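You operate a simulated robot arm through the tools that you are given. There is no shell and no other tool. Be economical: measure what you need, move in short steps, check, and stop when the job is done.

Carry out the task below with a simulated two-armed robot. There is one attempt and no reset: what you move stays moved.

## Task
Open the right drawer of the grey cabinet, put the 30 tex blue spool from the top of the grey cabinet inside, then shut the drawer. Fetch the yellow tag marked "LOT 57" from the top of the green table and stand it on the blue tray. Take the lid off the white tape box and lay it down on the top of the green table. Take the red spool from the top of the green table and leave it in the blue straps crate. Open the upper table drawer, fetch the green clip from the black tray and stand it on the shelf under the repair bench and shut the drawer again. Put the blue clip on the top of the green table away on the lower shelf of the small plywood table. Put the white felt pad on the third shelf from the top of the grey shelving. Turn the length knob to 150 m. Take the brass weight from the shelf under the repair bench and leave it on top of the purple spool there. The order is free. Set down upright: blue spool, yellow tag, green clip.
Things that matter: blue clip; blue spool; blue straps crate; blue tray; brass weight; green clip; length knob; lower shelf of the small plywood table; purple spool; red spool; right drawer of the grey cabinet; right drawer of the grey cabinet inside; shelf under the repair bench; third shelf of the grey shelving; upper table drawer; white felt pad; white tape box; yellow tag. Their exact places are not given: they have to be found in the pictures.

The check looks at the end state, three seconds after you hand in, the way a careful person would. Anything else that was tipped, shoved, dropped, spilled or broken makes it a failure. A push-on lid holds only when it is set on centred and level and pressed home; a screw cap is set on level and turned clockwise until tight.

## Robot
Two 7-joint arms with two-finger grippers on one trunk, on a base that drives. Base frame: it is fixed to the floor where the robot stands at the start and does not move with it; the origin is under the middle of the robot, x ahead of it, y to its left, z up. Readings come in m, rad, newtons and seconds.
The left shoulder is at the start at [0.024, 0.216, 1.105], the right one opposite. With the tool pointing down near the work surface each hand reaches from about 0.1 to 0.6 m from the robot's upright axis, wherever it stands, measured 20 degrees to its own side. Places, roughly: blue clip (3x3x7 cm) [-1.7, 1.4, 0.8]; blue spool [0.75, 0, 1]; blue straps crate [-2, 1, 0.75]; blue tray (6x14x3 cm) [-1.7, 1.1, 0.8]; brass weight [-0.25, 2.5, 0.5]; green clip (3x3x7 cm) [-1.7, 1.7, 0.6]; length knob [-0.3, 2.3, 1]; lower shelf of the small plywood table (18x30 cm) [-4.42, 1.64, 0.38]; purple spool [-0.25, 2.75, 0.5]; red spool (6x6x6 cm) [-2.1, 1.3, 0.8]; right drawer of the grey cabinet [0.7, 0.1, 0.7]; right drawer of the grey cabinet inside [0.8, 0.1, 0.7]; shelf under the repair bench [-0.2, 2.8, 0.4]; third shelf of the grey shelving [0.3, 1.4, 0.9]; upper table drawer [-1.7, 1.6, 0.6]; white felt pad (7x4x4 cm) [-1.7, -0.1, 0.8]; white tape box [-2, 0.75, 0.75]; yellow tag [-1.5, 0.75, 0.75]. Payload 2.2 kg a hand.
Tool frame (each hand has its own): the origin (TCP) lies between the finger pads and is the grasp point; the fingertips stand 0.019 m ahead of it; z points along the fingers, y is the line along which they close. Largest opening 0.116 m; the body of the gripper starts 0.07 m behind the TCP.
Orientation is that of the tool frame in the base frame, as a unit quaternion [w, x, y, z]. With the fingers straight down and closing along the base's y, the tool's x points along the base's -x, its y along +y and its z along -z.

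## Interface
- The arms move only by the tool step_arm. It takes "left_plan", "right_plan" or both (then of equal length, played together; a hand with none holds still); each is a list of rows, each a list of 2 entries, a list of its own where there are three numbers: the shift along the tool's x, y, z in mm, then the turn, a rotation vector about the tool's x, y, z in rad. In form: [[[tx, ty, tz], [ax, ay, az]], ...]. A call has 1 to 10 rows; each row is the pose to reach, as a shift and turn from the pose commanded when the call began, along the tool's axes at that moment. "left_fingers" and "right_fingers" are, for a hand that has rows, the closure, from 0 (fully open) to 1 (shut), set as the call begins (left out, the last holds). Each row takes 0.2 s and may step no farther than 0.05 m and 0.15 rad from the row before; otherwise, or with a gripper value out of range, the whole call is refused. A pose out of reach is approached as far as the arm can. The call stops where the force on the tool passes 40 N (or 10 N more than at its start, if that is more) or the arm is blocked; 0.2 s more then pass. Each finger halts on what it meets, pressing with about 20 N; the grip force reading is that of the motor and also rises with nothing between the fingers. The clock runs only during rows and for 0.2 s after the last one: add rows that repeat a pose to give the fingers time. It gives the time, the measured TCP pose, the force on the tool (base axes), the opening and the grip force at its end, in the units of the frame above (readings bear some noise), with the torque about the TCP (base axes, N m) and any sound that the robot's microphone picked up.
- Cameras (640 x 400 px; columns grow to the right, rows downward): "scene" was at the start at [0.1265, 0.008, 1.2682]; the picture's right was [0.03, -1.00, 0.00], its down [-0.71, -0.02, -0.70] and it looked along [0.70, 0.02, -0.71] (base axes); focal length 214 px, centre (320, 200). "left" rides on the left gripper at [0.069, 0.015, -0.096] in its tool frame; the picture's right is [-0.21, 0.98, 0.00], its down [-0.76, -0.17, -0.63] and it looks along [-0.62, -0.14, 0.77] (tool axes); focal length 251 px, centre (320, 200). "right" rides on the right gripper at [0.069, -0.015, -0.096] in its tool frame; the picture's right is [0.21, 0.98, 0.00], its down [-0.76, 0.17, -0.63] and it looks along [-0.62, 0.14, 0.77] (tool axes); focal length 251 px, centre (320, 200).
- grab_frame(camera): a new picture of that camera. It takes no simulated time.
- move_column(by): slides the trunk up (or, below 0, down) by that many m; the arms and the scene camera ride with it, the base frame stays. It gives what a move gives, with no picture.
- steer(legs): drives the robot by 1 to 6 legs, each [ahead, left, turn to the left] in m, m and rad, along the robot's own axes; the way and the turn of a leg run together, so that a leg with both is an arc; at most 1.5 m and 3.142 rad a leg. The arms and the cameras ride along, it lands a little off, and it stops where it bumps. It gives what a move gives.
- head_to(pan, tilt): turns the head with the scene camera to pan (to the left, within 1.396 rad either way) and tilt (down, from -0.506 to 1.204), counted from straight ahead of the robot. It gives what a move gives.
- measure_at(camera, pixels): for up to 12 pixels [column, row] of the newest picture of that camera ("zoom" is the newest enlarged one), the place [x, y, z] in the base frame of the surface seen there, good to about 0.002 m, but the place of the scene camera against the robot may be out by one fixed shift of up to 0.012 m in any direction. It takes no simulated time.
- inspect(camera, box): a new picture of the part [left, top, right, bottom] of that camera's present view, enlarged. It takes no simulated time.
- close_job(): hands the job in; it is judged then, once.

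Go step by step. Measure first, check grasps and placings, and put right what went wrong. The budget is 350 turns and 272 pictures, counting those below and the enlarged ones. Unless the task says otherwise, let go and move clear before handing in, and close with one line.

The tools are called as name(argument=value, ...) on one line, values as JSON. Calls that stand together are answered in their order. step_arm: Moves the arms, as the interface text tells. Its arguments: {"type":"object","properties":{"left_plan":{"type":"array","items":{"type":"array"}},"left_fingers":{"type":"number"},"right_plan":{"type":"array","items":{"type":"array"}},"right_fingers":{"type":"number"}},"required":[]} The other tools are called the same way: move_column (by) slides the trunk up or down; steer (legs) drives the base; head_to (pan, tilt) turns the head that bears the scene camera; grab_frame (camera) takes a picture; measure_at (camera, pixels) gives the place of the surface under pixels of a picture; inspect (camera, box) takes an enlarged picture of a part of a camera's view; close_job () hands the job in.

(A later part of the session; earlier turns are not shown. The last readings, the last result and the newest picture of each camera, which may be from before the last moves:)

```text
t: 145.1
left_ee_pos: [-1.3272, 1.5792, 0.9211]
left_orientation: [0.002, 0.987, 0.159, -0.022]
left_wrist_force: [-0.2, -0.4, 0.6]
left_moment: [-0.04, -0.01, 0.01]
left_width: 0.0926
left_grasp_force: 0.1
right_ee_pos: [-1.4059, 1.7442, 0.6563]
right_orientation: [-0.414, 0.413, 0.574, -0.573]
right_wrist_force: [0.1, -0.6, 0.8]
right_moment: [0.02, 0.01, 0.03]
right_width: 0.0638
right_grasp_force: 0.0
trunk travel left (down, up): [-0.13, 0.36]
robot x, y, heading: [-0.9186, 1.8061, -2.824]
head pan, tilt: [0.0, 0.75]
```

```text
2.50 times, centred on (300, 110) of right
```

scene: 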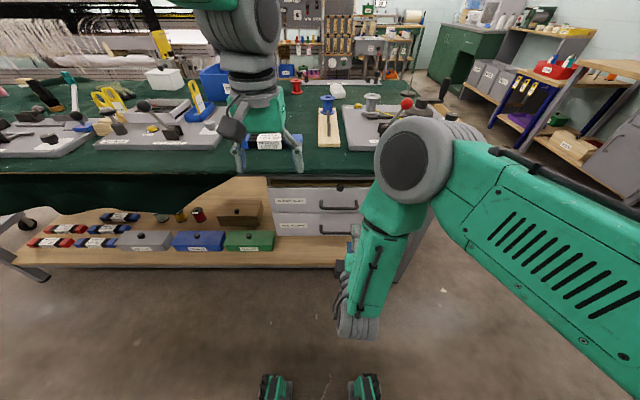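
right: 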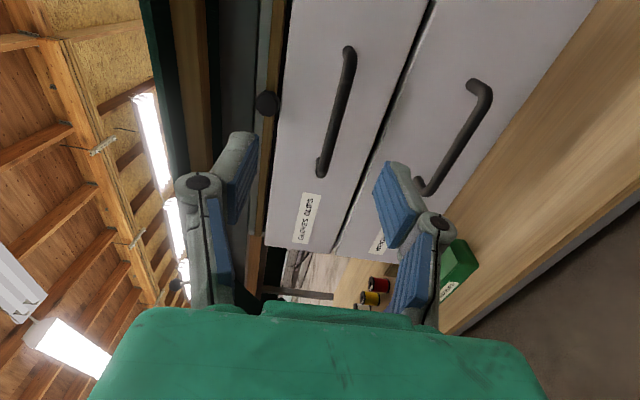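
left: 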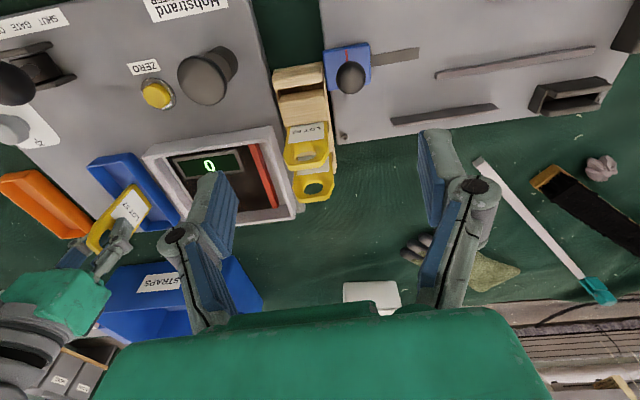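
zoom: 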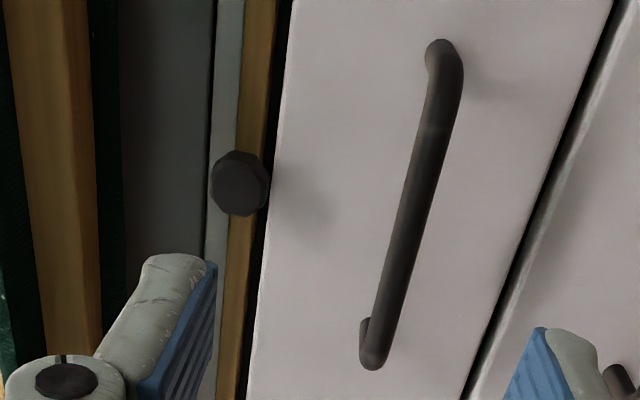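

Bar is at (-1.529, 1.686, 0.638). I'll approach and grip.

step_arm(right_plan=[[[-8, 19, 30], [0, 0, 0]], [[-16, 19, 70], [0, 0, 0]], [[-16, 19, 105], [0, 0, 0]], [[-16, 19, 137], [0, 0, 0]], [[-16, 19, 137], [0, 0, 0]]])

step_arm(right_plan=[[[0, 0, 0], [0, 0, 0]], [[0, 0, 0], [0, 0, 0]], [[0, 0, 0], [0, 0, 0]]], right_fingers=1)

grab_frame(camera="right")

```text
t: 146.3
left_ee_pos: [-1.3263, 1.5786, 0.9237]
left_orientation: [0.003, 0.987, 0.158, -0.021]
left_wrist_force: [-0.8, -0.1, -0.1]
left_moment: [0.05, 0.01, -0.02]
left_width: 0.0928
left_grasp_force: 0.0
right_ee_pos: [-1.5308, 1.6883, 0.6351]
right_orientation: [-0.414, 0.414, 0.574, -0.573]
right_wrist_force: [-0.7, -0.8, 0.2]
right_moment: [-0.03, 0.0, -0.02]
right_width: 0.0639
right_grasp_force: 0.0
trunk travel left (down, up): [-0.13, 0.36]
robot x, y, heading: [-0.9197, 1.8069, -2.826]
head pan, tilt: [0.0, 0.75]
```

```text
t: 147.1
left_ee_pos: [-1.3262, 1.5776, 0.9224]
left_orientation: [0.003, 0.987, 0.159, -0.022]
left_wrist_force: [0.7, -0.4, -0.2]
left_moment: [0.0, 0.0, 0.02]
left_width: 0.0929
left_grasp_force: 0.1
right_ee_pos: [-1.5315, 1.6881, 0.6368]
right_orientation: [0.415, -0.413, -0.572, 0.575]
right_wrist_force: [-2.6, 0.2, 10.7]
right_moment: [-0.01, 0.1, 0.06]
right_width: 0.006
right_grasp_force: 34.3
trunk travel left (down, up): [-0.13, 0.36]
robot x, y, heading: [-0.9203, 1.8069, -2.829]
head pan, tilt: [0.0, 0.75]
```

```text
190 pictures are left
```

right: 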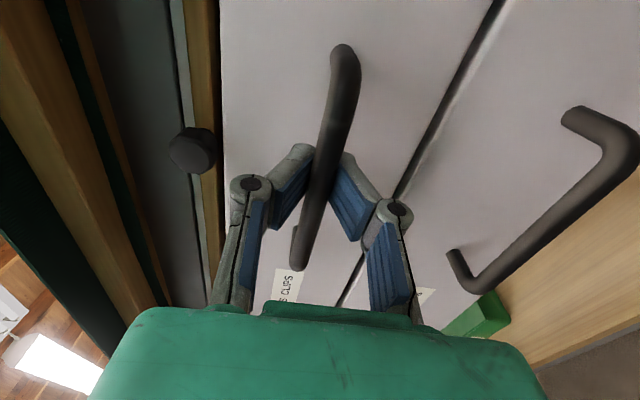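

Gripped. I'll test-pull with the arm, which is force-limited.

step_arm(right_plan=[[[0, 0, -10], [0, 0, 0]], [[0, 0, -20], [0, 0, 0]], [[0, 0, -30], [0, 0, 0]], [[0, 0, -40], [0, 0, 0]], [[0, 0, -40], [0, 0, 0]]])

grab_frame(camera="right")

```text
t: 148.3
left_ee_pos: [-1.3267, 1.5788, 0.9222]
left_orientation: [0.002, 0.987, 0.158, -0.022]
left_wrist_force: [0.5, 0.3, -0.1]
left_moment: [0.0, 0.0, 0.01]
left_width: 0.0926
left_grasp_force: 0.0
right_ee_pos: [-1.4919, 1.7004, 0.6359]
right_orientation: [-0.414, 0.415, 0.573, -0.573]
right_wrist_force: [-0.5, 0.8, 0.8]
right_moment: [-0.01, 0.01, -0.5]
right_width: 0.0059
right_grasp_force: 33.9
trunk travel left (down, up): [-0.13, 0.36]
robot x, y, heading: [-0.9207, 1.8087, -2.826]
head pan, tilt: [0.0, 0.75]
```

```text
189 pictures are left
```

right: 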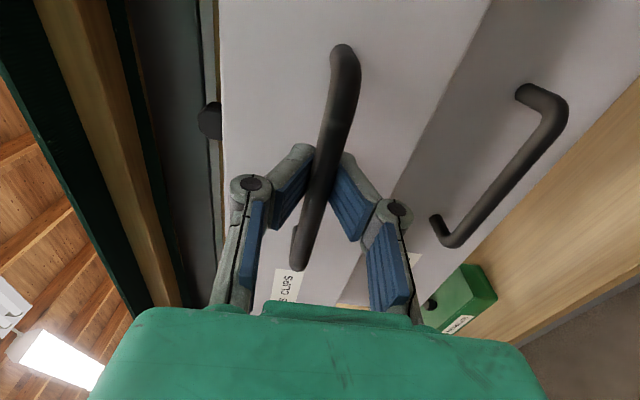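

It slides freely. I'll pull further by driving back.

steer(legs=[[-0.19, 0, 0]])

grab_frame(camera="scene")

```text
t: 149.8
left_ee_pos: [-1.1457, 1.6359, 0.9216]
left_orientation: [0.001, 0.987, 0.158, -0.02]
left_wrist_force: [-0.2, 0.7, 0.5]
left_moment: [0.01, 0.01, 0.02]
left_width: 0.0927
left_grasp_force: 0.1
right_ee_pos: [-1.3109, 1.7581, 0.6367]
right_orientation: [-0.414, 0.414, 0.574, -0.572]
right_wrist_force: [0.2, -5.2, -11.7]
right_moment: [-0.08, -0.08, 0.61]
right_width: 0.0062
right_grasp_force: 33.7
trunk travel left (down, up): [-0.13, 0.36]
robot x, y, heading: [-0.7348, 1.8647, -2.829]
head pan, tilt: [0.0, 0.75]
```

```text
188 pictures are left
```

scene: 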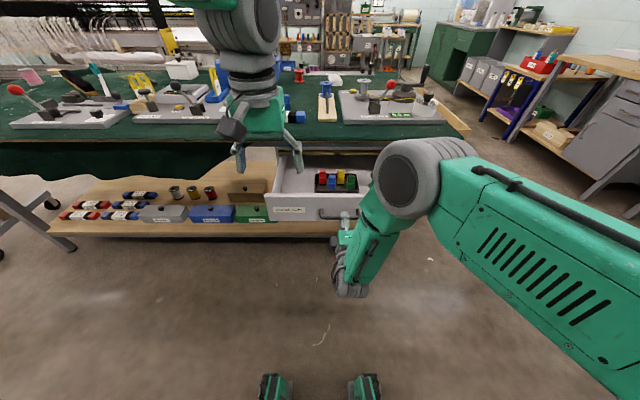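

The black tray with coloured clips is in view at (336,182). I'll zoom in.

inspect(camera="scene", box=[260, 140, 400, 230])

```text
4.44 times, centred on (330, 185) of scene
```

zoom: 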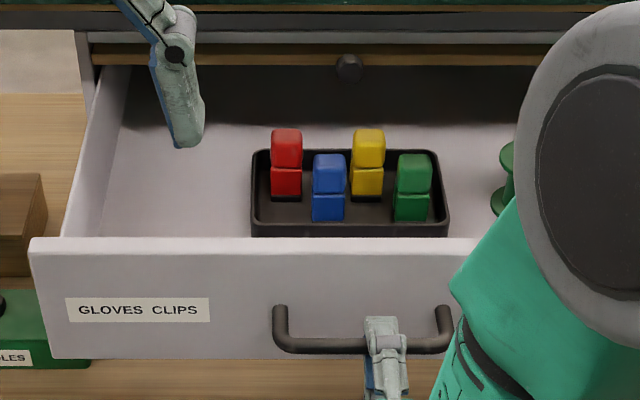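

measure_at(camera="zoom", pixels=[[400, 160], [425, 160], [412, 175], [412, 210], [395, 205], [430, 205], [330, 170], [370, 145], [350, 225], [200, 200], [150, 245], [260, 190]])

```text
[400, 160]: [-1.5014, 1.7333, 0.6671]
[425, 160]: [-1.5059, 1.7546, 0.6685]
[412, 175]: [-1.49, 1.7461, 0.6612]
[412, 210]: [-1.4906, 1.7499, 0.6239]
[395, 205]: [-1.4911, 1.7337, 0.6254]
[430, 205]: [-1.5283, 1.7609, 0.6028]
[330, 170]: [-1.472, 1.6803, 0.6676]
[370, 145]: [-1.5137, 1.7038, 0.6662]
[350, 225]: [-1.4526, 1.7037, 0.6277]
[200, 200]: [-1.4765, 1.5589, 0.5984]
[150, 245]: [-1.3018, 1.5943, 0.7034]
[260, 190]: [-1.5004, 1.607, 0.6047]
```

The green clip is at ≈ (-1.50, 1.744), top z 0.661. I'll release the handle, back off, and raise and re-point the right hand down to pick it.

step_arm(right_plan=[[[0, 0, 0], [0, 0, 0]], [[0, 0, 0], [0, 0, 0]], [[0, 0, -45], [0, 0, 0]], [[0, 0, -90], [0, 0, 0]], [[0, -45, -100], [0, 0, 0]], [[0, -90, -100], [0, 0, 0]], [[0, -138, -100], [0, 0, 0]], [[10, -185, -100], [0, 0, 0]], [[20, -230, -90], [0, 0, 0]], [[30, -270, -75], [0, 0, 0]]], right_fingers=0.45)

step_arm(right_plan=[[[0, 0, 0], [-0.0866, 0.0866, 0.0866]], [[0, 0, 5], [-0.173, 0.173, 0.173]], [[0, -5, 10], [-0.259, 0.259, 0.259]], [[0, -10, 15], [-0.345, 0.345, 0.345]], [[0, -20, 20], [-0.43, 0.43, 0.43]], [[0, -30, 25], [-0.516, 0.516, 0.516]], [[0, -40, 30], [-0.6, 0.6, 0.6]], [[0, -50, 30], [-0.686, 0.686, 0.686]], [[0, -60, 30], [-0.77, 0.77, 0.77]], [[0, -70, 30], [-0.855, 0.855, 0.855]]])

step_arm(right_plan=[[[0, 0, 0], [-0.07, 0.07, 0.07]], [[0, 0, 0], [-0.14, 0.14, 0.14]], [[0, 0, 0], [-0.21, 0.21, 0.21]], [[0, 0, 0], [-0.28, 0.28, 0.28]], [[0, 0, 0], [-0.354, 0.354, 0.354]], [[0, 0, 0], [-0.354, 0.354, 0.354]], [[0, 0, 0], [-0.354, 0.354, 0.354]]])

grab_frame(camera="right")

```text
t: 152.1
left_ee_pos: [-1.1413, 1.6402, 0.9271]
left_orientation: [0.003, 0.987, 0.158, -0.024]
left_wrist_force: [0.5, 0.1, 0.5]
left_moment: [0.0, 0.03, 0.01]
left_width: 0.0927
left_grasp_force: 0.0
right_ee_pos: [-1.2441, 1.8172, 0.9094]
right_orientation: [0.412, -0.422, -0.569, 0.573]
right_wrist_force: [0.1, 0.5, 0.1]
right_moment: [0.0, -0.02, 0.0]
right_width: 0.0638
right_grasp_force: 0.0
trunk travel left (down, up): [-0.13, 0.36]
robot x, y, heading: [-0.7349, 1.8663, -2.827]
head pan, tilt: [0.0, 0.75]
```

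```text
t: 154.2
left_ee_pos: [-1.1439, 1.6395, 0.9241]
left_orientation: [0.003, 0.987, 0.158, -0.022]
left_wrist_force: [0.3, 0.1, -0.8]
left_moment: [0.0, -0.01, -0.01]
left_width: 0.093
left_grasp_force: 0.1
right_ee_pos: [-1.2749, 1.8029, 0.98]
right_orientation: [-0.143, 0.914, 0.324, -0.2]
right_wrist_force: [0.1, 0.3, 0.5]
right_moment: [-0.01, -0.01, 0.01]
right_width: 0.0636
right_grasp_force: 0.0
trunk travel left (down, up): [-0.13, 0.36]
robot x, y, heading: [-0.7355, 1.8712, -2.827]
head pan, tilt: [0.0, 0.75]
```

```text
t: 155.8
left_ee_pos: [-1.1429, 1.6394, 0.9242]
left_orientation: [0.003, 0.987, 0.158, -0.023]
left_wrist_force: [0.1, -0.2, -1.4]
left_moment: [0.01, -0.03, -0.04]
left_width: 0.0929
left_grasp_force: 0.0
right_ee_pos: [-1.2749, 1.8036, 0.9795]
right_orientation: [0.001, 0.987, 0.16, -0.001]
right_wrist_force: [0.8, 0.1, -0.5]
right_moment: [0.04, -0.01, -0.02]
right_width: 0.0638
right_grasp_force: 0.1
trunk travel left (down, up): [-0.13, 0.36]
robot x, y, heading: [-0.7365, 1.8671, -2.831]
head pan, tilt: [0.0, 0.75]
```

```text
186 pictures are left
```

right: 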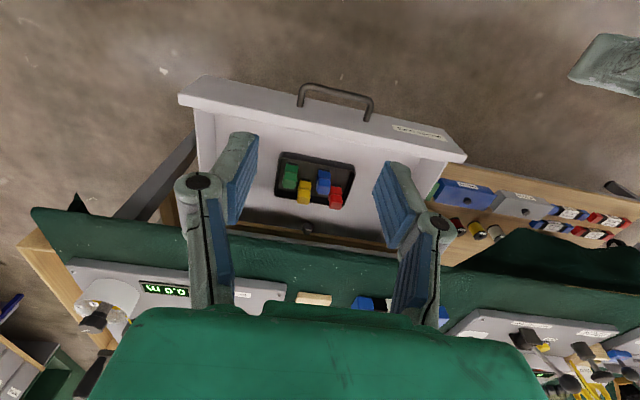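

steer(legs=[[0.2, 0, 0]])

grab_frame(camera="right")

inspect(camera="right", box=[230, 90, 410, 230])

```text
t: 157.4
left_ee_pos: [-1.3314, 1.5795, 0.9225]
left_orientation: [0.003, 0.987, 0.157, -0.022]
left_wrist_force: [-0.1, 0.8, -0.1]
left_moment: [0.0, -0.04, 0.01]
left_width: 0.0927
left_grasp_force: 0.0
right_ee_pos: [-1.4646, 1.7451, 0.9778]
right_orientation: [0.0, 0.988, 0.157, 0.0]
right_wrist_force: [0.4, 0.5, -0.9]
right_moment: [0.03, -0.05, -0.04]
right_width: 0.0638
right_grasp_force: 0.2
trunk travel left (down, up): [-0.13, 0.36]
robot x, y, heading: [-0.9252, 1.8085, -2.832]
head pan, tilt: [0.0, 0.75]
```

```text
185 pictures are left
```

right: 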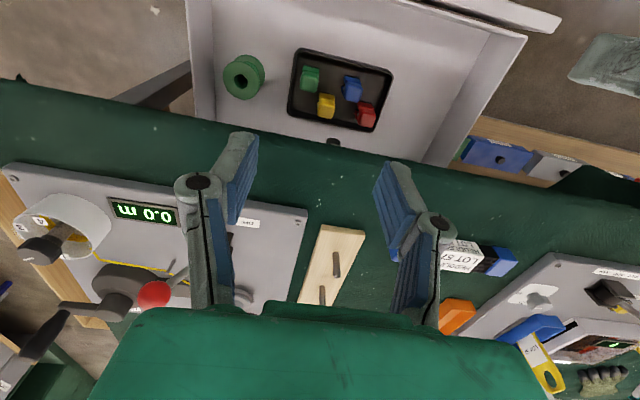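

```text
2.86 times, centred on (320, 160) of right
```

zoom: 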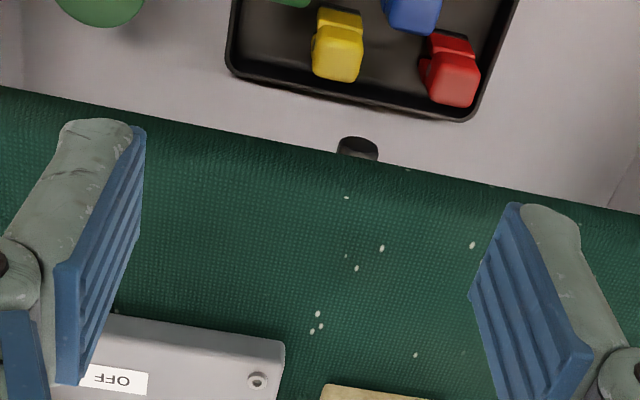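

inspect(camera="right", box=[280, 40, 400, 140])

measure_at(camera="right", pixels=[[304, 80], [319, 84], [310, 86], [346, 92], [357, 95], [320, 108], [332, 113], [298, 100], [335, 60], [300, 60]])

```text
4.00 times, centred on (340, 90) of right
```

zoom: 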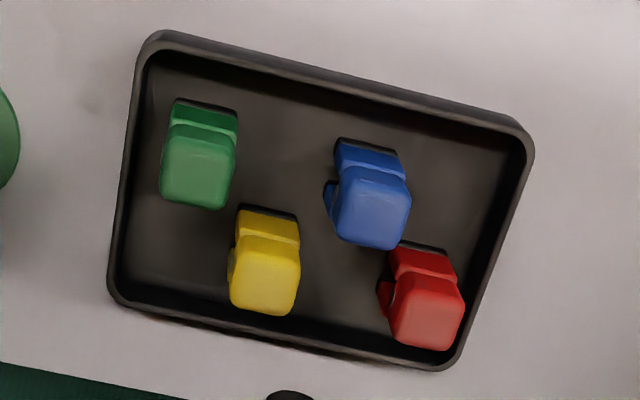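

```text
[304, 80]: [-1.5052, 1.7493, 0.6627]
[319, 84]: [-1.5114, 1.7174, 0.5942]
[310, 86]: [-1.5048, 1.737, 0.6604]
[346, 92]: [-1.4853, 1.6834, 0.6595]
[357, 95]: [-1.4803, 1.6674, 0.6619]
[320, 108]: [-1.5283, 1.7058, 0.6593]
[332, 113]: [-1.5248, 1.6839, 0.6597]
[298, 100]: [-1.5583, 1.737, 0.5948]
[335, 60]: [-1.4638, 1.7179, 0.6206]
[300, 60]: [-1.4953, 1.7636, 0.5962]
```

Green clip centre is ≈ (-1.500, 1.744), and the neighbours are clear of the finger paths. I'll descend in two stages.

step_arm(right_plan=[[[-20, -5, 0], [0, 0, 0]], [[-34, -10, 30], [0, 0, 0]], [[-34, -10, 75], [0, 0, 0]], [[-34, -10, 120], [0, 0, 0]], [[-34, -10, 165], [0, 0, 0]], [[-34, -10, 210], [0, 0, 0]], [[-34, -10, 255], [0, 0, 0]], [[-34, -10, 255], [0, 0, 0]]], right_fingers=0.57)

grab_frame(camera="right")

grab_frame(camera="scene")

```text
t: 159.2
left_ee_pos: [-1.3287, 1.5806, 0.925]
left_orientation: [0.004, 0.987, 0.156, -0.025]
left_wrist_force: [-0.5, 0.4, 1.0]
left_moment: [-0.04, 0.01, 0.0]
left_width: 0.0928
left_grasp_force: 0.1
right_ee_pos: [-1.4974, 1.7438, 0.7249]
right_orientation: [0.0, 0.988, 0.157, -0.003]
right_wrist_force: [0.1, 0.0, -0.4]
right_moment: [0.0, 0.0, -0.01]
right_width: 0.0498
right_grasp_force: 0.0
trunk travel left (down, up): [-0.13, 0.36]
robot x, y, heading: [-0.9236, 1.8055, -2.829]
head pan, tilt: [0.0, 0.75]
```

```text
182 pictures are left
```

right: 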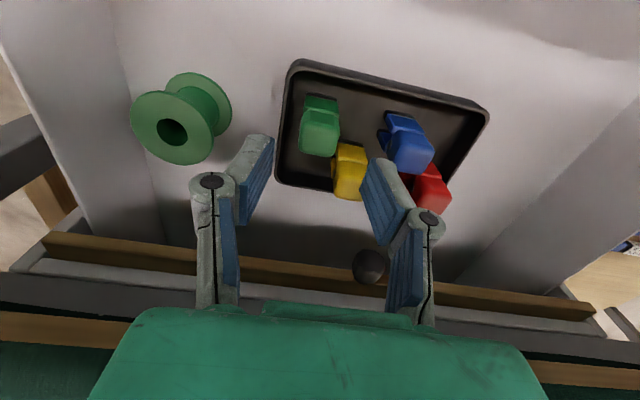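

```text
181 pictures are left
```

scene: 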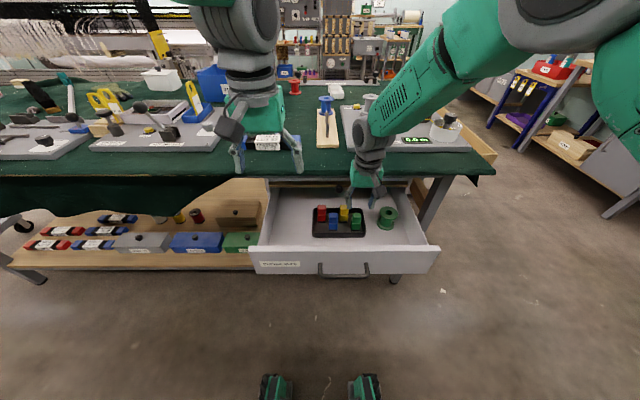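

Projecting the tool axis gives (320,131), and the green clip's top is right there. I'll descend and grip.

step_arm(right_plan=[[[0, 0, 40], [0, 0, 0]], [[0, 0, 70], [0, 0, 0]], [[0, 0, 81], [0, 0, 0]], [[0, 0, 81], [0, 0, 0]]])

grab_frame(camera="right")

```text
t: 160.2
left_ee_pos: [-1.3289, 1.5806, 0.9254]
left_orientation: [0.003, 0.987, 0.156, -0.025]
left_wrist_force: [-0.1, -0.7, 0.4]
left_moment: [-0.02, 0.0, 0.01]
left_width: 0.0929
left_grasp_force: 0.1
right_ee_pos: [-1.4972, 1.7445, 0.6441]
right_orientation: [0.001, 0.988, 0.157, -0.002]
right_wrist_force: [0.5, 0.6, 0.7]
right_moment: [-0.01, 0.01, 0.01]
right_width: 0.0499
right_grasp_force: 0.0
trunk travel left (down, up): [-0.13, 0.36]
robot x, y, heading: [-0.9244, 1.808, -2.832]
head pan, tilt: [0.0, 0.75]
```

```text
180 pictures are left
```

right: 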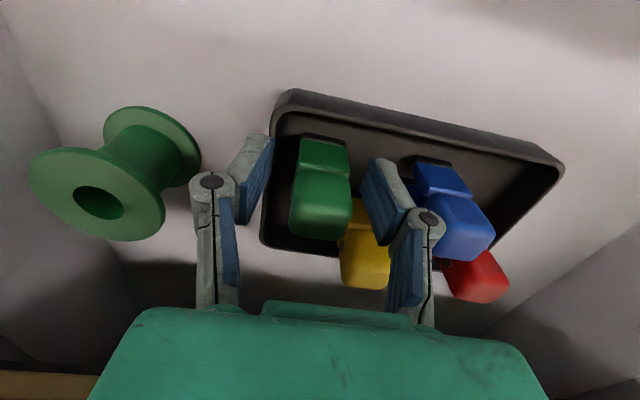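

step_arm(right_plan=[[[0, 0, 0], [0, 0, 0]], [[0, 0, 0], [0, 0, 0]], [[0, 0, 0], [0, 0, 0]]], right_fingers=1)

step_arm(right_plan=[[[0, 0, -20], [0, 0, 0]], [[0, 0, -50], [0, 0, 0]], [[0, 0, -90], [0, 0, 0]]])

grab_frame(camera="right")

```text
t: 161.0
left_ee_pos: [-1.3286, 1.5809, 0.9252]
left_orientation: [0.003, 0.987, 0.156, -0.024]
left_wrist_force: [0.0, 0.6, -0.5]
left_moment: [-0.01, -0.01, 0.01]
left_width: 0.093
left_grasp_force: 0.1
right_ee_pos: [-1.4966, 1.7452, 0.6435]
right_orientation: [0.001, 0.988, 0.157, -0.002]
right_wrist_force: [0.3, 0.4, -0.3]
right_moment: [0.02, 0.02, -0.02]
right_width: 0.0281
right_grasp_force: 19.9
trunk travel left (down, up): [-0.13, 0.36]
robot x, y, heading: [-0.9226, 1.8083, -2.833]
head pan, tilt: [0.0, 0.75]
```

```text
t: 161.8
left_ee_pos: [-1.3294, 1.5812, 0.9253]
left_orientation: [0.003, 0.987, 0.156, -0.025]
left_wrist_force: [0.5, 0.2, 0.3]
left_moment: [0.02, 0.0, -0.01]
left_width: 0.0927
left_grasp_force: 0.1
right_ee_pos: [-1.4957, 1.7438, 0.7329]
right_orientation: [0.002, 0.987, 0.158, -0.003]
right_wrist_force: [-0.6, -0.2, -0.7]
right_moment: [-0.04, 0.04, -0.02]
right_width: 0.0282
right_grasp_force: 20.3
trunk travel left (down, up): [-0.13, 0.36]
robot x, y, heading: [-0.9252, 1.8052, -2.828]
head pan, tilt: [0.0, 0.75]
```

```text
179 pictures are left
```

right: 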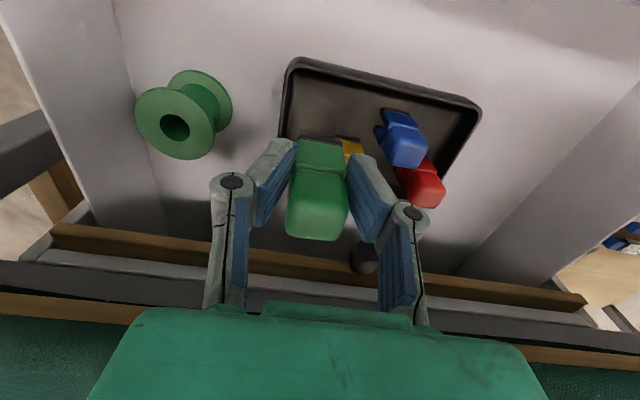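

Clip is held (0.028 m). I'll raise it clear, back off, and prepare a tilted left fist to push the drawer shut.

step_arm(right_plan=[[[0, 0, -48], [0, 0, 0]], [[0, 0, -96], [0, 0, 0]], [[0, 0, -144], [0, 0, 0]], [[0, 0, -192], [0, 0, 0]], [[0, 0, -240], [0, 0, 0]], [[30, 0, -270], [0, 0, 0]], [[60, 0, -290], [0, 0, 0]]])

steer(legs=[[-0.26, 0, 0]])

step_arm(left_plan=[[[0, 0, 35], [0, -0.1, 0]], [[0, 0, 75], [0, -0.2, 0]], [[0, 0, 115], [0, -0.3, 0]], [[0, 0, 155], [0, -0.4, 0]], [[0, 0, 195], [0, -0.5, 0]], [[0, 0, 235], [0, -0.6, 0]], [[0, 0, 265], [0, -0.6, 0]], [[0, 0, 265], [0, -0.6, 0]]], left_fingers=1)

grab_frame(camera="scene")

```text
t: 163.4
left_ee_pos: [-1.3286, 1.5815, 0.9252]
left_orientation: [0.003, 0.987, 0.157, -0.025]
left_wrist_force: [0.7, -0.8, -0.1]
left_moment: [0.0, 0.0, -0.03]
left_width: 0.0928
left_grasp_force: 0.0
right_ee_pos: [-1.4388, 1.7621, 1.0288]
right_orientation: [0.0, 0.988, 0.157, -0.002]
right_wrist_force: [0.0, -0.4, -0.2]
right_moment: [-0.02, -0.01, -0.02]
right_width: 0.0283
right_grasp_force: 19.6
trunk travel left (down, up): [-0.13, 0.36]
robot x, y, heading: [-0.9228, 1.8048, -2.831]
head pan, tilt: [0.0, 0.75]
```

```text
t: 165.3
left_ee_pos: [-1.0707, 1.6616, 0.9254]
left_orientation: [0.003, 0.987, 0.158, -0.025]
left_wrist_force: [-0.2, 0.2, 0.0]
left_moment: [0.03, 0.02, 0.01]
left_width: 0.093
left_grasp_force: 0.0
right_ee_pos: [-1.1836, 1.8421, 1.0275]
right_orientation: [0.0, 0.987, 0.159, -0.003]
right_wrist_force: [1.1, 0.2, 0.8]
right_moment: [0.0, 0.03, -0.01]
right_width: 0.0282
right_grasp_force: 20.3
trunk travel left (down, up): [-0.13, 0.36]
robot x, y, heading: [-0.6674, 1.8875, -2.83]
head pan, tilt: [0.0, 0.75]
```

```text
t: 167.1
left_ee_pos: [-1.0819, 1.6595, 0.6608]
left_orientation: [0.05, 0.935, 0.15, -0.316]
left_wrist_force: [0.3, 0.9, 0.4]
left_moment: [-0.02, 0.02, 0.0]
left_width: 0.0
left_grasp_force: 19.8
left hand out of reach, approached as far as the arm can: row 4, 5
right_ee_pos: [-1.1828, 1.8459, 1.0287]
right_orientation: [0.001, 0.987, 0.159, -0.004]
right_wrist_force: [-0.2, -0.1, -0.9]
right_moment: [0.04, -0.02, -0.02]
right_width: 0.0282
right_grasp_force: 19.9
trunk travel left (down, up): [-0.13, 0.36]
robot x, y, heading: [-0.6673, 1.8916, -2.832]
head pan, tilt: [0.0, 0.75]
```

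```text
178 pictures are left
```

scene: 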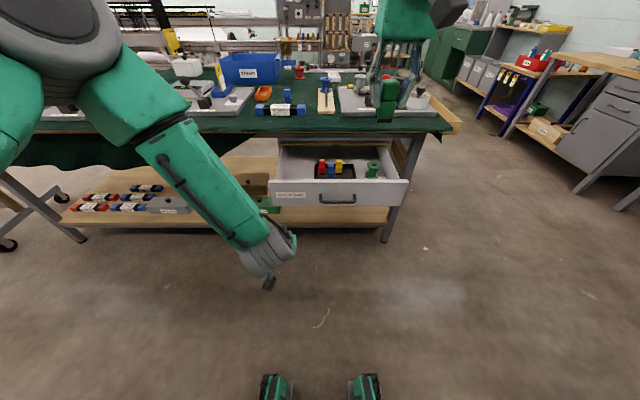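

measure_at(camera="scene", pixels=[[273, 186], [408, 182], [300, 196], [338, 203], [268, 284]])

```text
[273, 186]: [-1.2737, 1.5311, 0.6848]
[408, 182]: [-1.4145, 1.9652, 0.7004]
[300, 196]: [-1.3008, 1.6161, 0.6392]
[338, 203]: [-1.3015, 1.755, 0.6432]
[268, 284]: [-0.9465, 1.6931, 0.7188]
```

The fist lines up with the left part of the panel, about 0.21 m in front. I'll push it closed.

steer(legs=[[0.2, 0, 0], [0.18, 0, 0]])

grab_frame(camera="scene")

```text
t: 169.8
left_ee_pos: [-1.4416, 1.5394, 0.6616]
left_orientation: [0.051, 0.935, 0.152, -0.316]
left_wrist_force: [0.7, 0.2, -0.8]
left_moment: [-0.02, -0.04, 0.0]
left_width: 0.0
left_grasp_force: 28.8
right_ee_pos: [-1.5424, 1.7252, 1.0277]
right_orientation: [0.001, 0.987, 0.161, -0.002]
right_wrist_force: [-0.3, -0.5, -1.1]
right_moment: [0.05, -0.02, 0.0]
right_width: 0.0281
right_grasp_force: 20.3
trunk travel left (down, up): [-0.13, 0.36]
robot x, y, heading: [-1.0316, 1.7726, -2.82]
head pan, tilt: [0.0, 0.75]
```

```text
177 pictures are left
```

scene: 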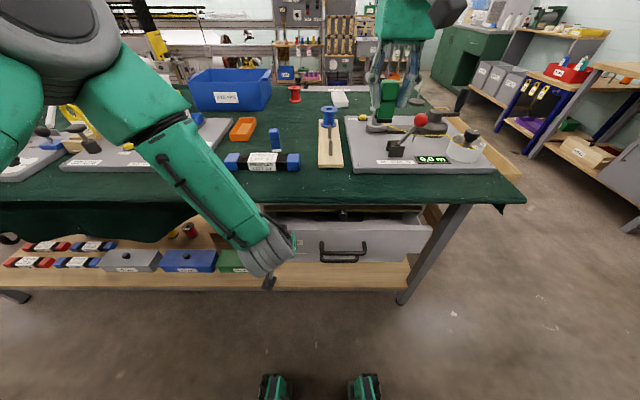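

measure_at(camera="scene", pixels=[[421, 119], [388, 108], [410, 95], [350, 215], [300, 215]])

step_arm(left_plan=[[[-8, 0, 12], [0, 0, 0]], [[-17, 0, 25], [0, 0, 0]], [[-25, 0, 37], [0, 0, 0]], [[-33, 0, 48], [0, 0, 0]], [[-40, 0, 59], [0, 0, 0]], [[-47, 0, 69], [0, 0, 0]]])

```text
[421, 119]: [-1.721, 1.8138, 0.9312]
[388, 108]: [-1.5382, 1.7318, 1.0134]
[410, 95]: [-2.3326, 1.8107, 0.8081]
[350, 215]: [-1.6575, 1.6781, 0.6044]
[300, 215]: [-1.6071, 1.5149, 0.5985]
```

```text
t: 171.1
left_ee_pos: [-1.4958, 1.5198, 0.639]
left_orientation: [0.048, 0.937, 0.151, -0.312]
left_wrist_force: [8.0, 1.8, 5.1]
left_moment: [0.04, -0.02, -0.06]
left_width: 0.0
left_grasp_force: 28.5
right_ee_pos: [-1.5363, 1.7243, 1.0308]
right_orientation: [0.001, 0.987, 0.16, -0.005]
right_wrist_force: [-1.0, 0.0, -0.7]
right_moment: [0.0, -0.07, 0.02]
right_width: 0.0284
right_grasp_force: 20.1
trunk travel left (down, up): [-0.13, 0.36]
robot x, y, heading: [-1.0295, 1.7721, -2.826]
head pan, tilt: [0.0, 0.75]
stopped in row 6 (left hand): the force on the tool passed its limit at 47 N (the readings are from after the stop); the commanded pose is now the measured one
```

step_arm(left_plan=[[[30, 0, -35], [0, 0, 0]], [[55, 0, -70], [0, 0, 0]]])

inspect(camera="scene", box=[240, 190, 460, 310])

```text
t: 171.7
left_ee_pos: [-1.4178, 1.5452, 0.6626]
left_orientation: [0.049, 0.936, 0.151, -0.313]
left_wrist_force: [0.1, -0.3, 0.2]
left_moment: [0.0, 0.01, 0.02]
left_width: 0.0
left_grasp_force: 29.1
right_ee_pos: [-1.5361, 1.7258, 1.0325]
right_orientation: [0.002, 0.987, 0.161, -0.006]
right_wrist_force: [-0.1, -0.4, 0.1]
right_moment: [0.03, -0.02, 0.02]
right_width: 0.0282
right_grasp_force: 19.8
trunk travel left (down, up): [-0.13, 0.36]
robot x, y, heading: [-1.0308, 1.7718, -2.823]
head pan, tilt: [0.0, 0.75]
```

```text
2.91 times, centred on (350, 250) of scene
```

zoom: 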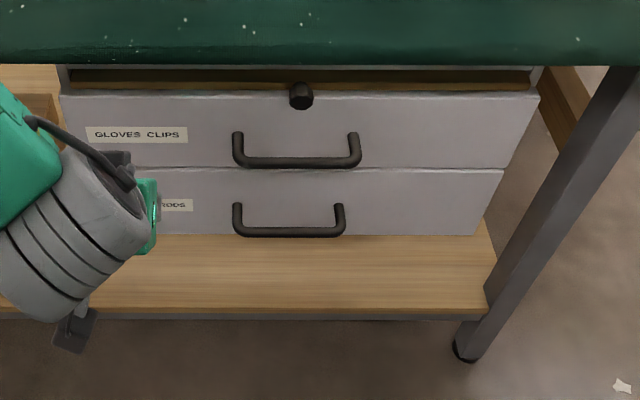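

The drawer is shut. I'll restore the left hand, raise the trunk slightly, and go look at the repair bench.

step_arm(left_plan=[[[0, 0, 0], [0, 0.1, 0]], [[-15, 0, -38], [0, 0.2, 0]], [[-30, 0, -76], [0, 0.3, 0]], [[-45, 0, -114], [0, 0.4, 0]], [[-60, 0, -150], [0, 0.5, 0]], [[-80, 0, -190], [0, 0.6, 0]], [[-100, 0, -230], [0, 0.6, 0]], [[-120, 0, -270], [0, 0.6, 0]]], left_fingers=0.3)

steer(legs=[[-0.2, 0, 0], [0, 0, -1.657], [0.478, 0, 0], [0, 0, -1.486]])

head_to(pan=0, tilt=0.6)

grab_frame(camera="scene")

```text
t: 173.5
left_ee_pos: [-1.3514, 1.571, 0.9508]
left_orientation: [0.003, 0.987, 0.157, -0.023]
left_wrist_force: [-0.1, -0.6, -0.2]
left_moment: [0.02, -0.02, -0.05]
left_width: 0.0814
left_grasp_force: 0.0
right_ee_pos: [-1.5355, 1.7269, 1.0326]
right_orientation: [0.001, 0.987, 0.161, -0.007]
right_wrist_force: [-0.4, -0.2, -0.5]
right_moment: [-0.01, 0.0, 0.04]
right_width: 0.0281
right_grasp_force: 20.0
trunk travel left (down, up): [-0.13, 0.36]
robot x, y, heading: [-1.0304, 1.7734, -2.821]
head pan, tilt: [0.0, 0.75]
```

```text
t: 185.2
left_ee_pos: [-0.6276, 2.5125, 0.9494]
left_orientation: [0.022, -0.167, 0.986, 0.002]
left_wrist_force: [0.2, -0.6, -0.7]
left_moment: [0.01, 0.03, -0.01]
left_width: 0.0813
left_grasp_force: 0.0
right_ee_pos: [-0.4409, 2.3592, 1.0326]
right_orientation: [0.006, -0.17, 0.985, 0.002]
right_wrist_force: [0.5, 0.6, -0.1]
right_moment: [0.0, -0.02, 0.01]
right_width: 0.0284
right_grasp_force: 20.0
trunk travel left (down, up): [-0.13, 0.36]
robot x, y, heading: [-0.9491, 2.3037, 0.337]
head pan, tilt: [0.0, 0.75]
```

```text
t: 185.8
left_ee_pos: [-0.6309, 2.5113, 0.9508]
left_orientation: [0.024, -0.168, 0.986, 0.003]
left_wrist_force: [0.4, -0.4, 0.3]
left_moment: [-0.01, 0.02, -0.01]
left_width: 0.0813
left_grasp_force: 0.0
right_ee_pos: [-0.4432, 2.3575, 1.0341]
right_orientation: [0.007, -0.169, 0.986, 0.001]
right_wrist_force: [-0.2, -0.8, -0.2]
right_moment: [-0.01, 0.01, -0.01]
right_width: 0.0282
right_grasp_force: 20.5
trunk travel left (down, up): [-0.13, 0.36]
robot x, y, heading: [-0.9458, 2.3012, 0.337]
head pan, tilt: [0.0, 0.6]
```

```text
175 pictures are left
```

scene: 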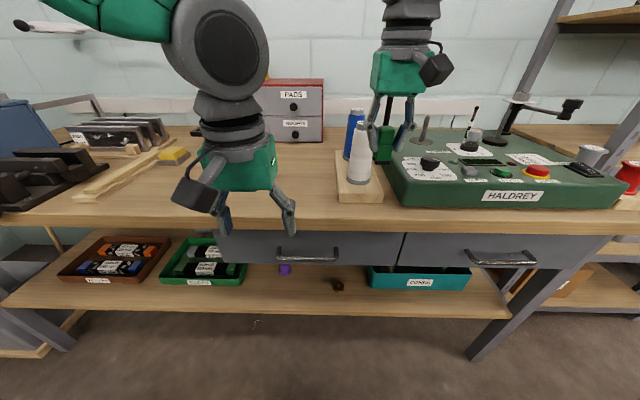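

The purple spool is at (285,268), the brass weight at (339,284), and the HALDREY panel is on top. I'll zoom on all of them.

inspect(camera="scene", box=[380, 125, 640, 220])

inspect(camera="scene", box=[240, 240, 400, 320])

measure_at(camera="scene", pixels=[[285, 262], [285, 274], [339, 280], [339, 290], [300, 305], [330, 268], [330, 255], [320, 225], [430, 162], [500, 310], [250, 305], [400, 235]])

```text
2.46 times, centred on (510, 172) of scene
```

zoom: 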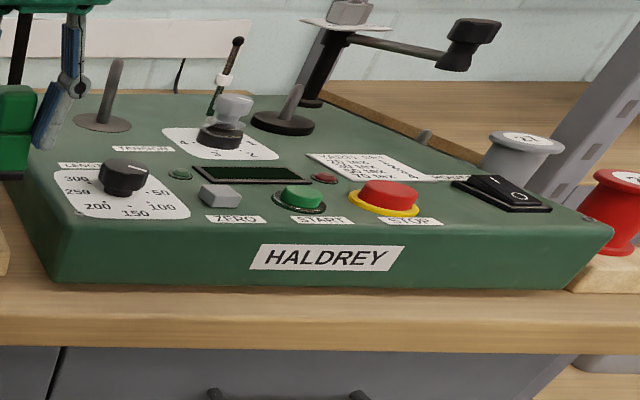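

```text
4.00 times, centred on (320, 280) of scene
```

zoom: 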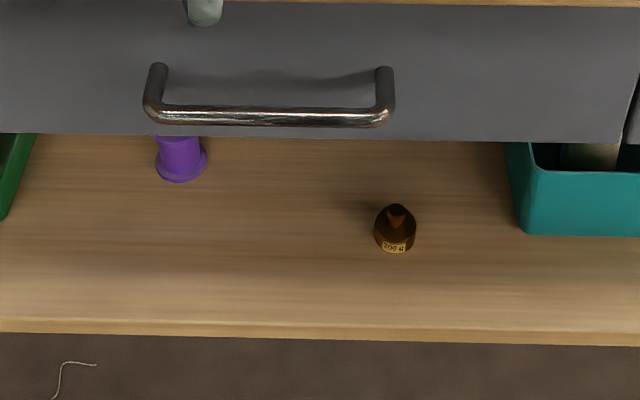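

```text
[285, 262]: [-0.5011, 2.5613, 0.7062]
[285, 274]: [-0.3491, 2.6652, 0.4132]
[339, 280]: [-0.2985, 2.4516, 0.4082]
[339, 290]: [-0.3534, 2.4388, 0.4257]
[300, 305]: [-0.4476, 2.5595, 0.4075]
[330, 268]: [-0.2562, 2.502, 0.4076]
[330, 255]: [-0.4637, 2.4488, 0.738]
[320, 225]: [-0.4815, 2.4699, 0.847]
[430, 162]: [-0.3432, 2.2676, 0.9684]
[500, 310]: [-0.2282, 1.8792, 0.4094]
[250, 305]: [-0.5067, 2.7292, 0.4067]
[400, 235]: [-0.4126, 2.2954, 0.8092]
```

I need a closer look at the length dial, and a free spot on the bench top to set the clip down for a re-grip from the front.

inspect(camera="scene", box=[395, 145, 465, 190])

measure_at(camera="scene", pixels=[[310, 205], [320, 180], [320, 160], [325, 219], [342, 195], [338, 170], [290, 180], [280, 150], [430, 166], [412, 178], [452, 178], [100, 215]])

```text
8.89 times, centred on (430, 168) of scene
```

zoom: 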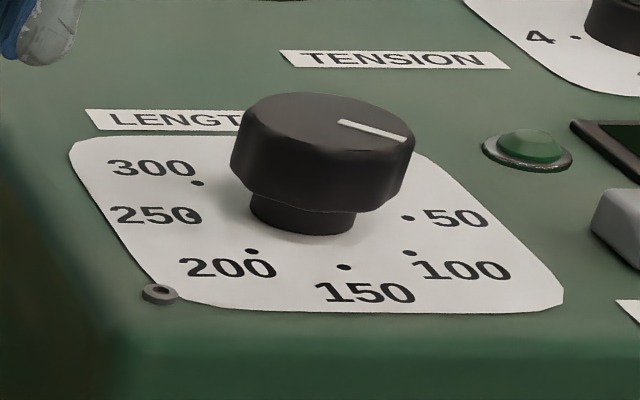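

```text
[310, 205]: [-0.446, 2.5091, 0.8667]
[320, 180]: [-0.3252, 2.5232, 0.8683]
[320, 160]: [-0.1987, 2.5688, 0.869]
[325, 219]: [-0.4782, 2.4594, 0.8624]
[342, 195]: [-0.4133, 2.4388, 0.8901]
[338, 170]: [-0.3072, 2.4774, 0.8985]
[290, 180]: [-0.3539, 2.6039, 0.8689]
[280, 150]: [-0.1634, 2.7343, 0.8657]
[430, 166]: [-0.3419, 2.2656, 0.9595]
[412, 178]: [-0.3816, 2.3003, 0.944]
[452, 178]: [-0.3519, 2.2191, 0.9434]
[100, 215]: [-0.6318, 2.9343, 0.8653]
```

measure_at(camera="zoom", pixels=[[197, 184], [190, 215], [252, 251], [344, 267], [410, 253], [407, 218], [342, 124], [402, 137], [240, 130], [410, 150], [325, 96], [320, 155]])

```text
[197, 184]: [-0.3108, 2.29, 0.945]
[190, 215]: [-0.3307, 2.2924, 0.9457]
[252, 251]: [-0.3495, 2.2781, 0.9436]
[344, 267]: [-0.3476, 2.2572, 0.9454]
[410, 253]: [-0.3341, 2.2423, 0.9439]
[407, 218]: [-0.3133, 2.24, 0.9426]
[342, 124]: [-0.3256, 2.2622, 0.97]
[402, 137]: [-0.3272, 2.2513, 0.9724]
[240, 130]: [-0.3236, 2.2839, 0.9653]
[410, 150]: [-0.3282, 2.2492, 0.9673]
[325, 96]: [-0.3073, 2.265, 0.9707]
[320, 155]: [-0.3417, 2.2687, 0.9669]
```

The dial's 150 mark faces me (≈199° in base axes), and the pointer is near 260°, so about 61° clockwise is needed. First I'll set the clip down on the bench top, so I'll drive in 8 cm and move the right hand there.

steer(legs=[[0.08, 0.02, -0.015]])

step_arm(right_plan=[[[0, 30, 0], [0, 0, 0]], [[0, 60, 0], [0, 0, 0]], [[0, 90, 0], [0, 0, 0]], [[0, 110, 0], [0, 0, 0]], [[0, 110, 30], [0, 0, 0]], [[0, 110, 60], [0, 0, 0]], [[0, 110, 60], [0, 0, 0]], [[0, 110, 60], [0, 0, 0]]])

grab_frame(camera="scene")

```text
t: 186.9
left_ee_pos: [-0.554, 2.5432, 0.9512]
left_orientation: [0.023, -0.159, 0.987, 0.007]
left_wrist_force: [0.3, -0.5, -0.1]
left_moment: [0.0, 0.0, -0.02]
left_width: 0.0812
left_grasp_force: 0.0
right_ee_pos: [-0.3694, 2.3858, 1.0326]
right_orientation: [0.006, -0.162, 0.987, 0.005]
right_wrist_force: [0.4, -0.6, -1.0]
right_moment: [0.02, 0.02, 0.0]
right_width: 0.0282
right_grasp_force: 20.2
trunk travel left (down, up): [-0.13, 0.36]
robot x, y, heading: [-0.8833, 2.3466, 0.323]
head pan, tilt: [0.0, 0.6]
```

```text
t: 188.7
left_ee_pos: [-0.5594, 2.5467, 0.9522]
left_orientation: [0.025, -0.159, 0.987, 0.003]
left_wrist_force: [0.2, 0.0, -0.3]
left_moment: [-0.03, 0.05, 0.0]
left_width: 0.0812
left_grasp_force: 0.1
right_ee_pos: [-0.4088, 2.4952, 0.9714]
right_orientation: [0.007, -0.161, 0.987, 0.003]
right_wrist_force: [0.3, 0.7, -0.4]
right_moment: [0.01, 0.02, 0.02]
right_width: 0.0284
right_grasp_force: 19.8
trunk travel left (down, up): [-0.13, 0.36]
robot x, y, heading: [-0.8764, 2.3445, 0.32]
head pan, tilt: [0.0, 0.6]
```

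```text
171 pictures are left
```

scene: 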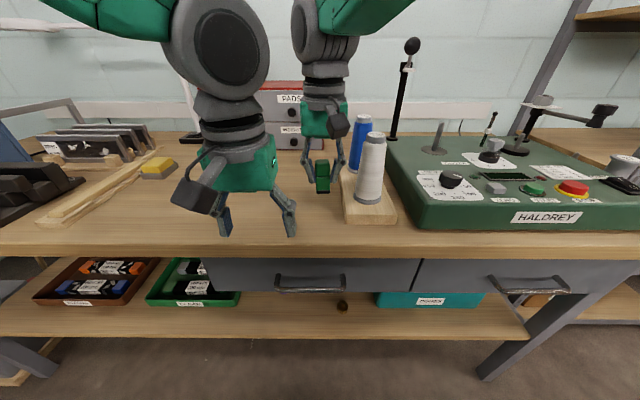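

measure_at(camera="scene", pixels=[[360, 140], [370, 150], [352, 160], [344, 215], [322, 225]])

```text
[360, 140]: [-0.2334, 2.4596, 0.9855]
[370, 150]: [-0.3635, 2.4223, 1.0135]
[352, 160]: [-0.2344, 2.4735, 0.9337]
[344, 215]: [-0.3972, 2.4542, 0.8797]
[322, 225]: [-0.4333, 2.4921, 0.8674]
```

The white cone is close on the right, so I'll shift 30 mm further left and lower the clip onto the bench.

step_arm(right_plan=[[[0, 15, 0], [0, 0, 0]], [[0, 30, 0], [0, 0, 0]], [[0, 30, 25], [0, 0, 0]], [[0, 30, 50], [0, 0, 0]], [[0, 30, 58], [0, 0, 0]], [[0, 30, 62], [0, 0, 0]], [[0, 30, 62], [0, 0, 0]]])

grab_frame(camera="right")

```text
t: 190.5
left_ee_pos: [-0.5629, 2.5473, 0.953]
left_orientation: [0.027, -0.159, 0.987, 0.003]
left_wrist_force: [-0.2, 0.2, 0.0]
left_moment: [-0.02, 0.0, 0.02]
left_width: 0.0815
left_grasp_force: 0.0
right_ee_pos: [-0.4052, 2.5176, 0.9458]
right_orientation: [0.018, -0.144, 0.989, 0.035]
right_wrist_force: [-0.5, -1.6, -0.3]
right_moment: [-0.02, -0.02, -0.01]
right_width: 0.0282
right_grasp_force: 19.9
trunk travel left (down, up): [-0.13, 0.36]
robot x, y, heading: [-0.8807, 2.3447, 0.322]
head pan, tilt: [0.0, 0.6]
stopped in row 7 (right hand): the arm was blocked; the commanded pose is now the measured one
```

```text
170 pictures are left
```

right: 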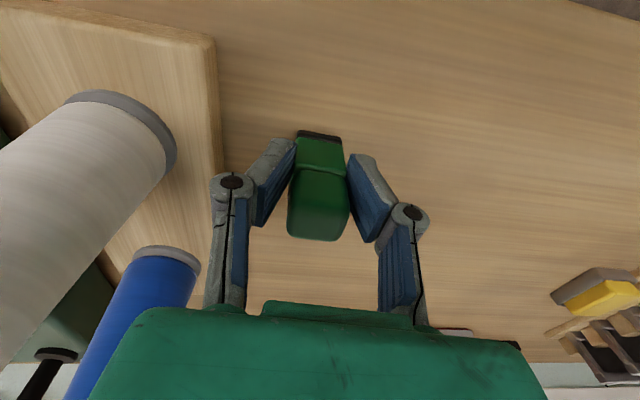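

The right arm is limited across the midline. I'll shift the base left 0.1 m in small steps, bring the hand back relative to it, and straighten.

steer(legs=[[0, 0.05, 0], [0, 0.05, 0]])

step_arm(right_plan=[[[0, -40, 0], [0.03, 0.02, -0.015]], [[0, -80, 0], [0.063, 0.047, -0.03]], [[0, -90, 0], [0.063, 0.047, -0.03]], [[0, -90, 0], [0.063, 0.047, -0.03]], [[0, -90, 0], [0.063, 0.047, -0.03]], [[0, -90, 0], [0.063, 0.047, -0.03]], [[0, -90, 0], [0.063, 0.047, -0.03]], [[0, -90, 0], [0.063, 0.047, -0.03]]])

step_arm(right_plan=[[[0, 0, 0], [0, 0, 0]], [[0, 0, 0], [0, 0, 0]], [[0, 0, 0], [0, 0, 0]], [[0, 0, 0], [0, 0, 0]], [[0, 0, 0], [0, 0, 0]]])

```text
t: 192.0
left_ee_pos: [-0.5942, 2.643, 0.9515]
left_orientation: [0.025, -0.16, 0.987, 0.004]
left_wrist_force: [0.2, -0.5, 0.4]
left_moment: [0.01, -0.04, -0.04]
left_width: 0.0813
left_grasp_force: 0.0
right_ee_pos: [-0.4391, 2.6142, 0.9415]
right_orientation: [0.017, -0.148, 0.988, 0.031]
right_wrist_force: [-0.8, -0.5, 0.1]
right_moment: [0.07, 0.02, -0.04]
right_width: 0.0281
right_grasp_force: 20.5
trunk travel left (down, up): [-0.13, 0.36]
robot x, y, heading: [-0.9115, 2.4426, 0.323]
head pan, tilt: [0.0, 0.6]
```

```text
t: 193.8
left_ee_pos: [-0.5853, 2.6067, 0.9546]
left_orientation: [0.025, -0.158, 0.987, 0.02]
left_wrist_force: [-0.2, -0.7, -0.5]
left_moment: [0.08, 0.01, 0.03]
left_width: 0.081
left_grasp_force: 0.1
right_ee_pos: [-0.4036, 2.4926, 0.9372]
right_orientation: [-0.003, -0.161, 0.987, 0.011]
right_wrist_force: [0.0, -1.9, -0.2]
right_moment: [0.06, 0.07, 0.01]
right_width: 0.0283
right_grasp_force: 19.9
trunk travel left (down, up): [-0.13, 0.36]
robot x, y, heading: [-0.911, 2.4379, 0.318]
head pan, tilt: [0.0, 0.6]
```

```text
t: 195.0
left_ee_pos: [-0.5988, 2.6486, 0.9521]
left_orientation: [0.027, -0.16, 0.987, 0.003]
left_wrist_force: [0.2, 1.6, -0.4]
left_moment: [-0.11, -0.01, 0.0]
left_width: 0.0812
left_grasp_force: 0.0
right_ee_pos: [-0.4162, 2.5347, 0.9385]
right_orientation: [0.0, -0.165, 0.986, -0.006]
right_wrist_force: [-0.4, 1.1, -1.1]
right_moment: [-0.05, -0.05, 0.0]
right_width: 0.0283
right_grasp_force: 20.3
trunk travel left (down, up): [-0.13, 0.36]
robot x, y, heading: [-0.913, 2.4504, 0.316]
head pan, tilt: [0.0, 0.6]
```

Waiting for the sway to settle.

step_arm(right_plan=[[[0, 0, 0], [0, 0, 0]], [[0, 0, 0], [0, 0, 0]], [[0, 0, 0], [0, 0, 0]], [[0, 0, 0], [0, 0, 0]], [[0, 0, 0], [0, 0, 0]], [[0, 0, 0], [0, 0, 0]], [[0, 0, 0], [0, 0, 0]], [[0, 0, 0], [0, 0, 0]], [[0, 0, 0], [0, 0, 0]], [[0, 0, 0], [0, 0, 0]]])

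step_arm(right_plan=[[[0, 0, 0], [0, 0, 0]], [[0, 0, 0], [0, 0, 0]], [[0, 0, 0], [0, 0, 0]], [[0, 0, 0], [0, 0, 0]], [[0, 0, 0], [0, 0, 0]], [[0, 0, 0], [0, 0, 0]], [[0, 0, 0], [0, 0, 0]], [[0, 0, 0], [0, 0, 0]], [[0, 0, 0], [0, 0, 0]], [[0, 0, 0], [0, 0, 0]]])

grab_frame(camera="right")

```text
t: 197.2
left_ee_pos: [-0.5904, 2.6231, 0.9537]
left_orientation: [0.026, -0.159, 0.987, 0.015]
left_wrist_force: [-0.1, -0.2, -0.7]
left_moment: [0.02, 0.03, 0.01]
left_width: 0.0808
left_grasp_force: 0.1
right_ee_pos: [-0.4098, 2.5075, 0.939]
right_orientation: [-0.001, -0.163, 0.987, 0.006]
right_wrist_force: [-0.5, 0.5, -0.7]
right_moment: [0.03, 0.04, 0.02]
right_width: 0.0283
right_grasp_force: 20.5
trunk travel left (down, up): [-0.13, 0.36]
robot x, y, heading: [-0.9113, 2.4396, 0.325]
head pan, tilt: [0.0, 0.6]
```

```text
t: 199.4
left_ee_pos: [-0.5912, 2.6251, 0.9545]
left_orientation: [0.025, -0.158, 0.987, 0.014]
left_wrist_force: [-0.7, -0.3, 0.2]
left_moment: [0.06, 0.01, -0.02]
left_width: 0.0813
left_grasp_force: 0.0
right_ee_pos: [-0.4097, 2.5104, 0.9379]
right_orientation: [-0.002, -0.162, 0.987, 0.004]
right_wrist_force: [0.5, 0.0, -0.3]
right_moment: [0.03, 0.01, -0.01]
right_width: 0.0285
right_grasp_force: 19.9
trunk travel left (down, up): [-0.13, 0.36]
robot x, y, heading: [-0.9151, 2.4416, 0.324]
head pan, tilt: [0.0, 0.6]
```

```text
169 pictures are left
```

right: 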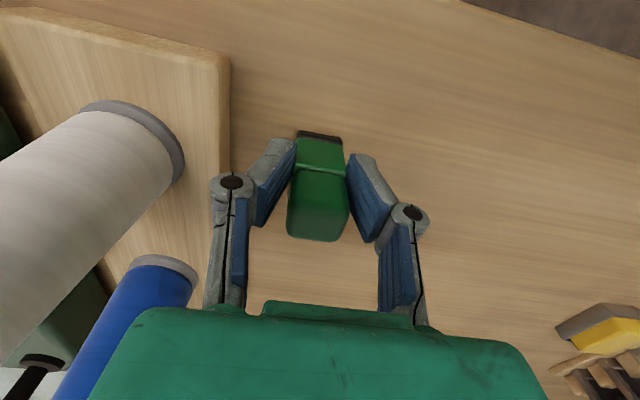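

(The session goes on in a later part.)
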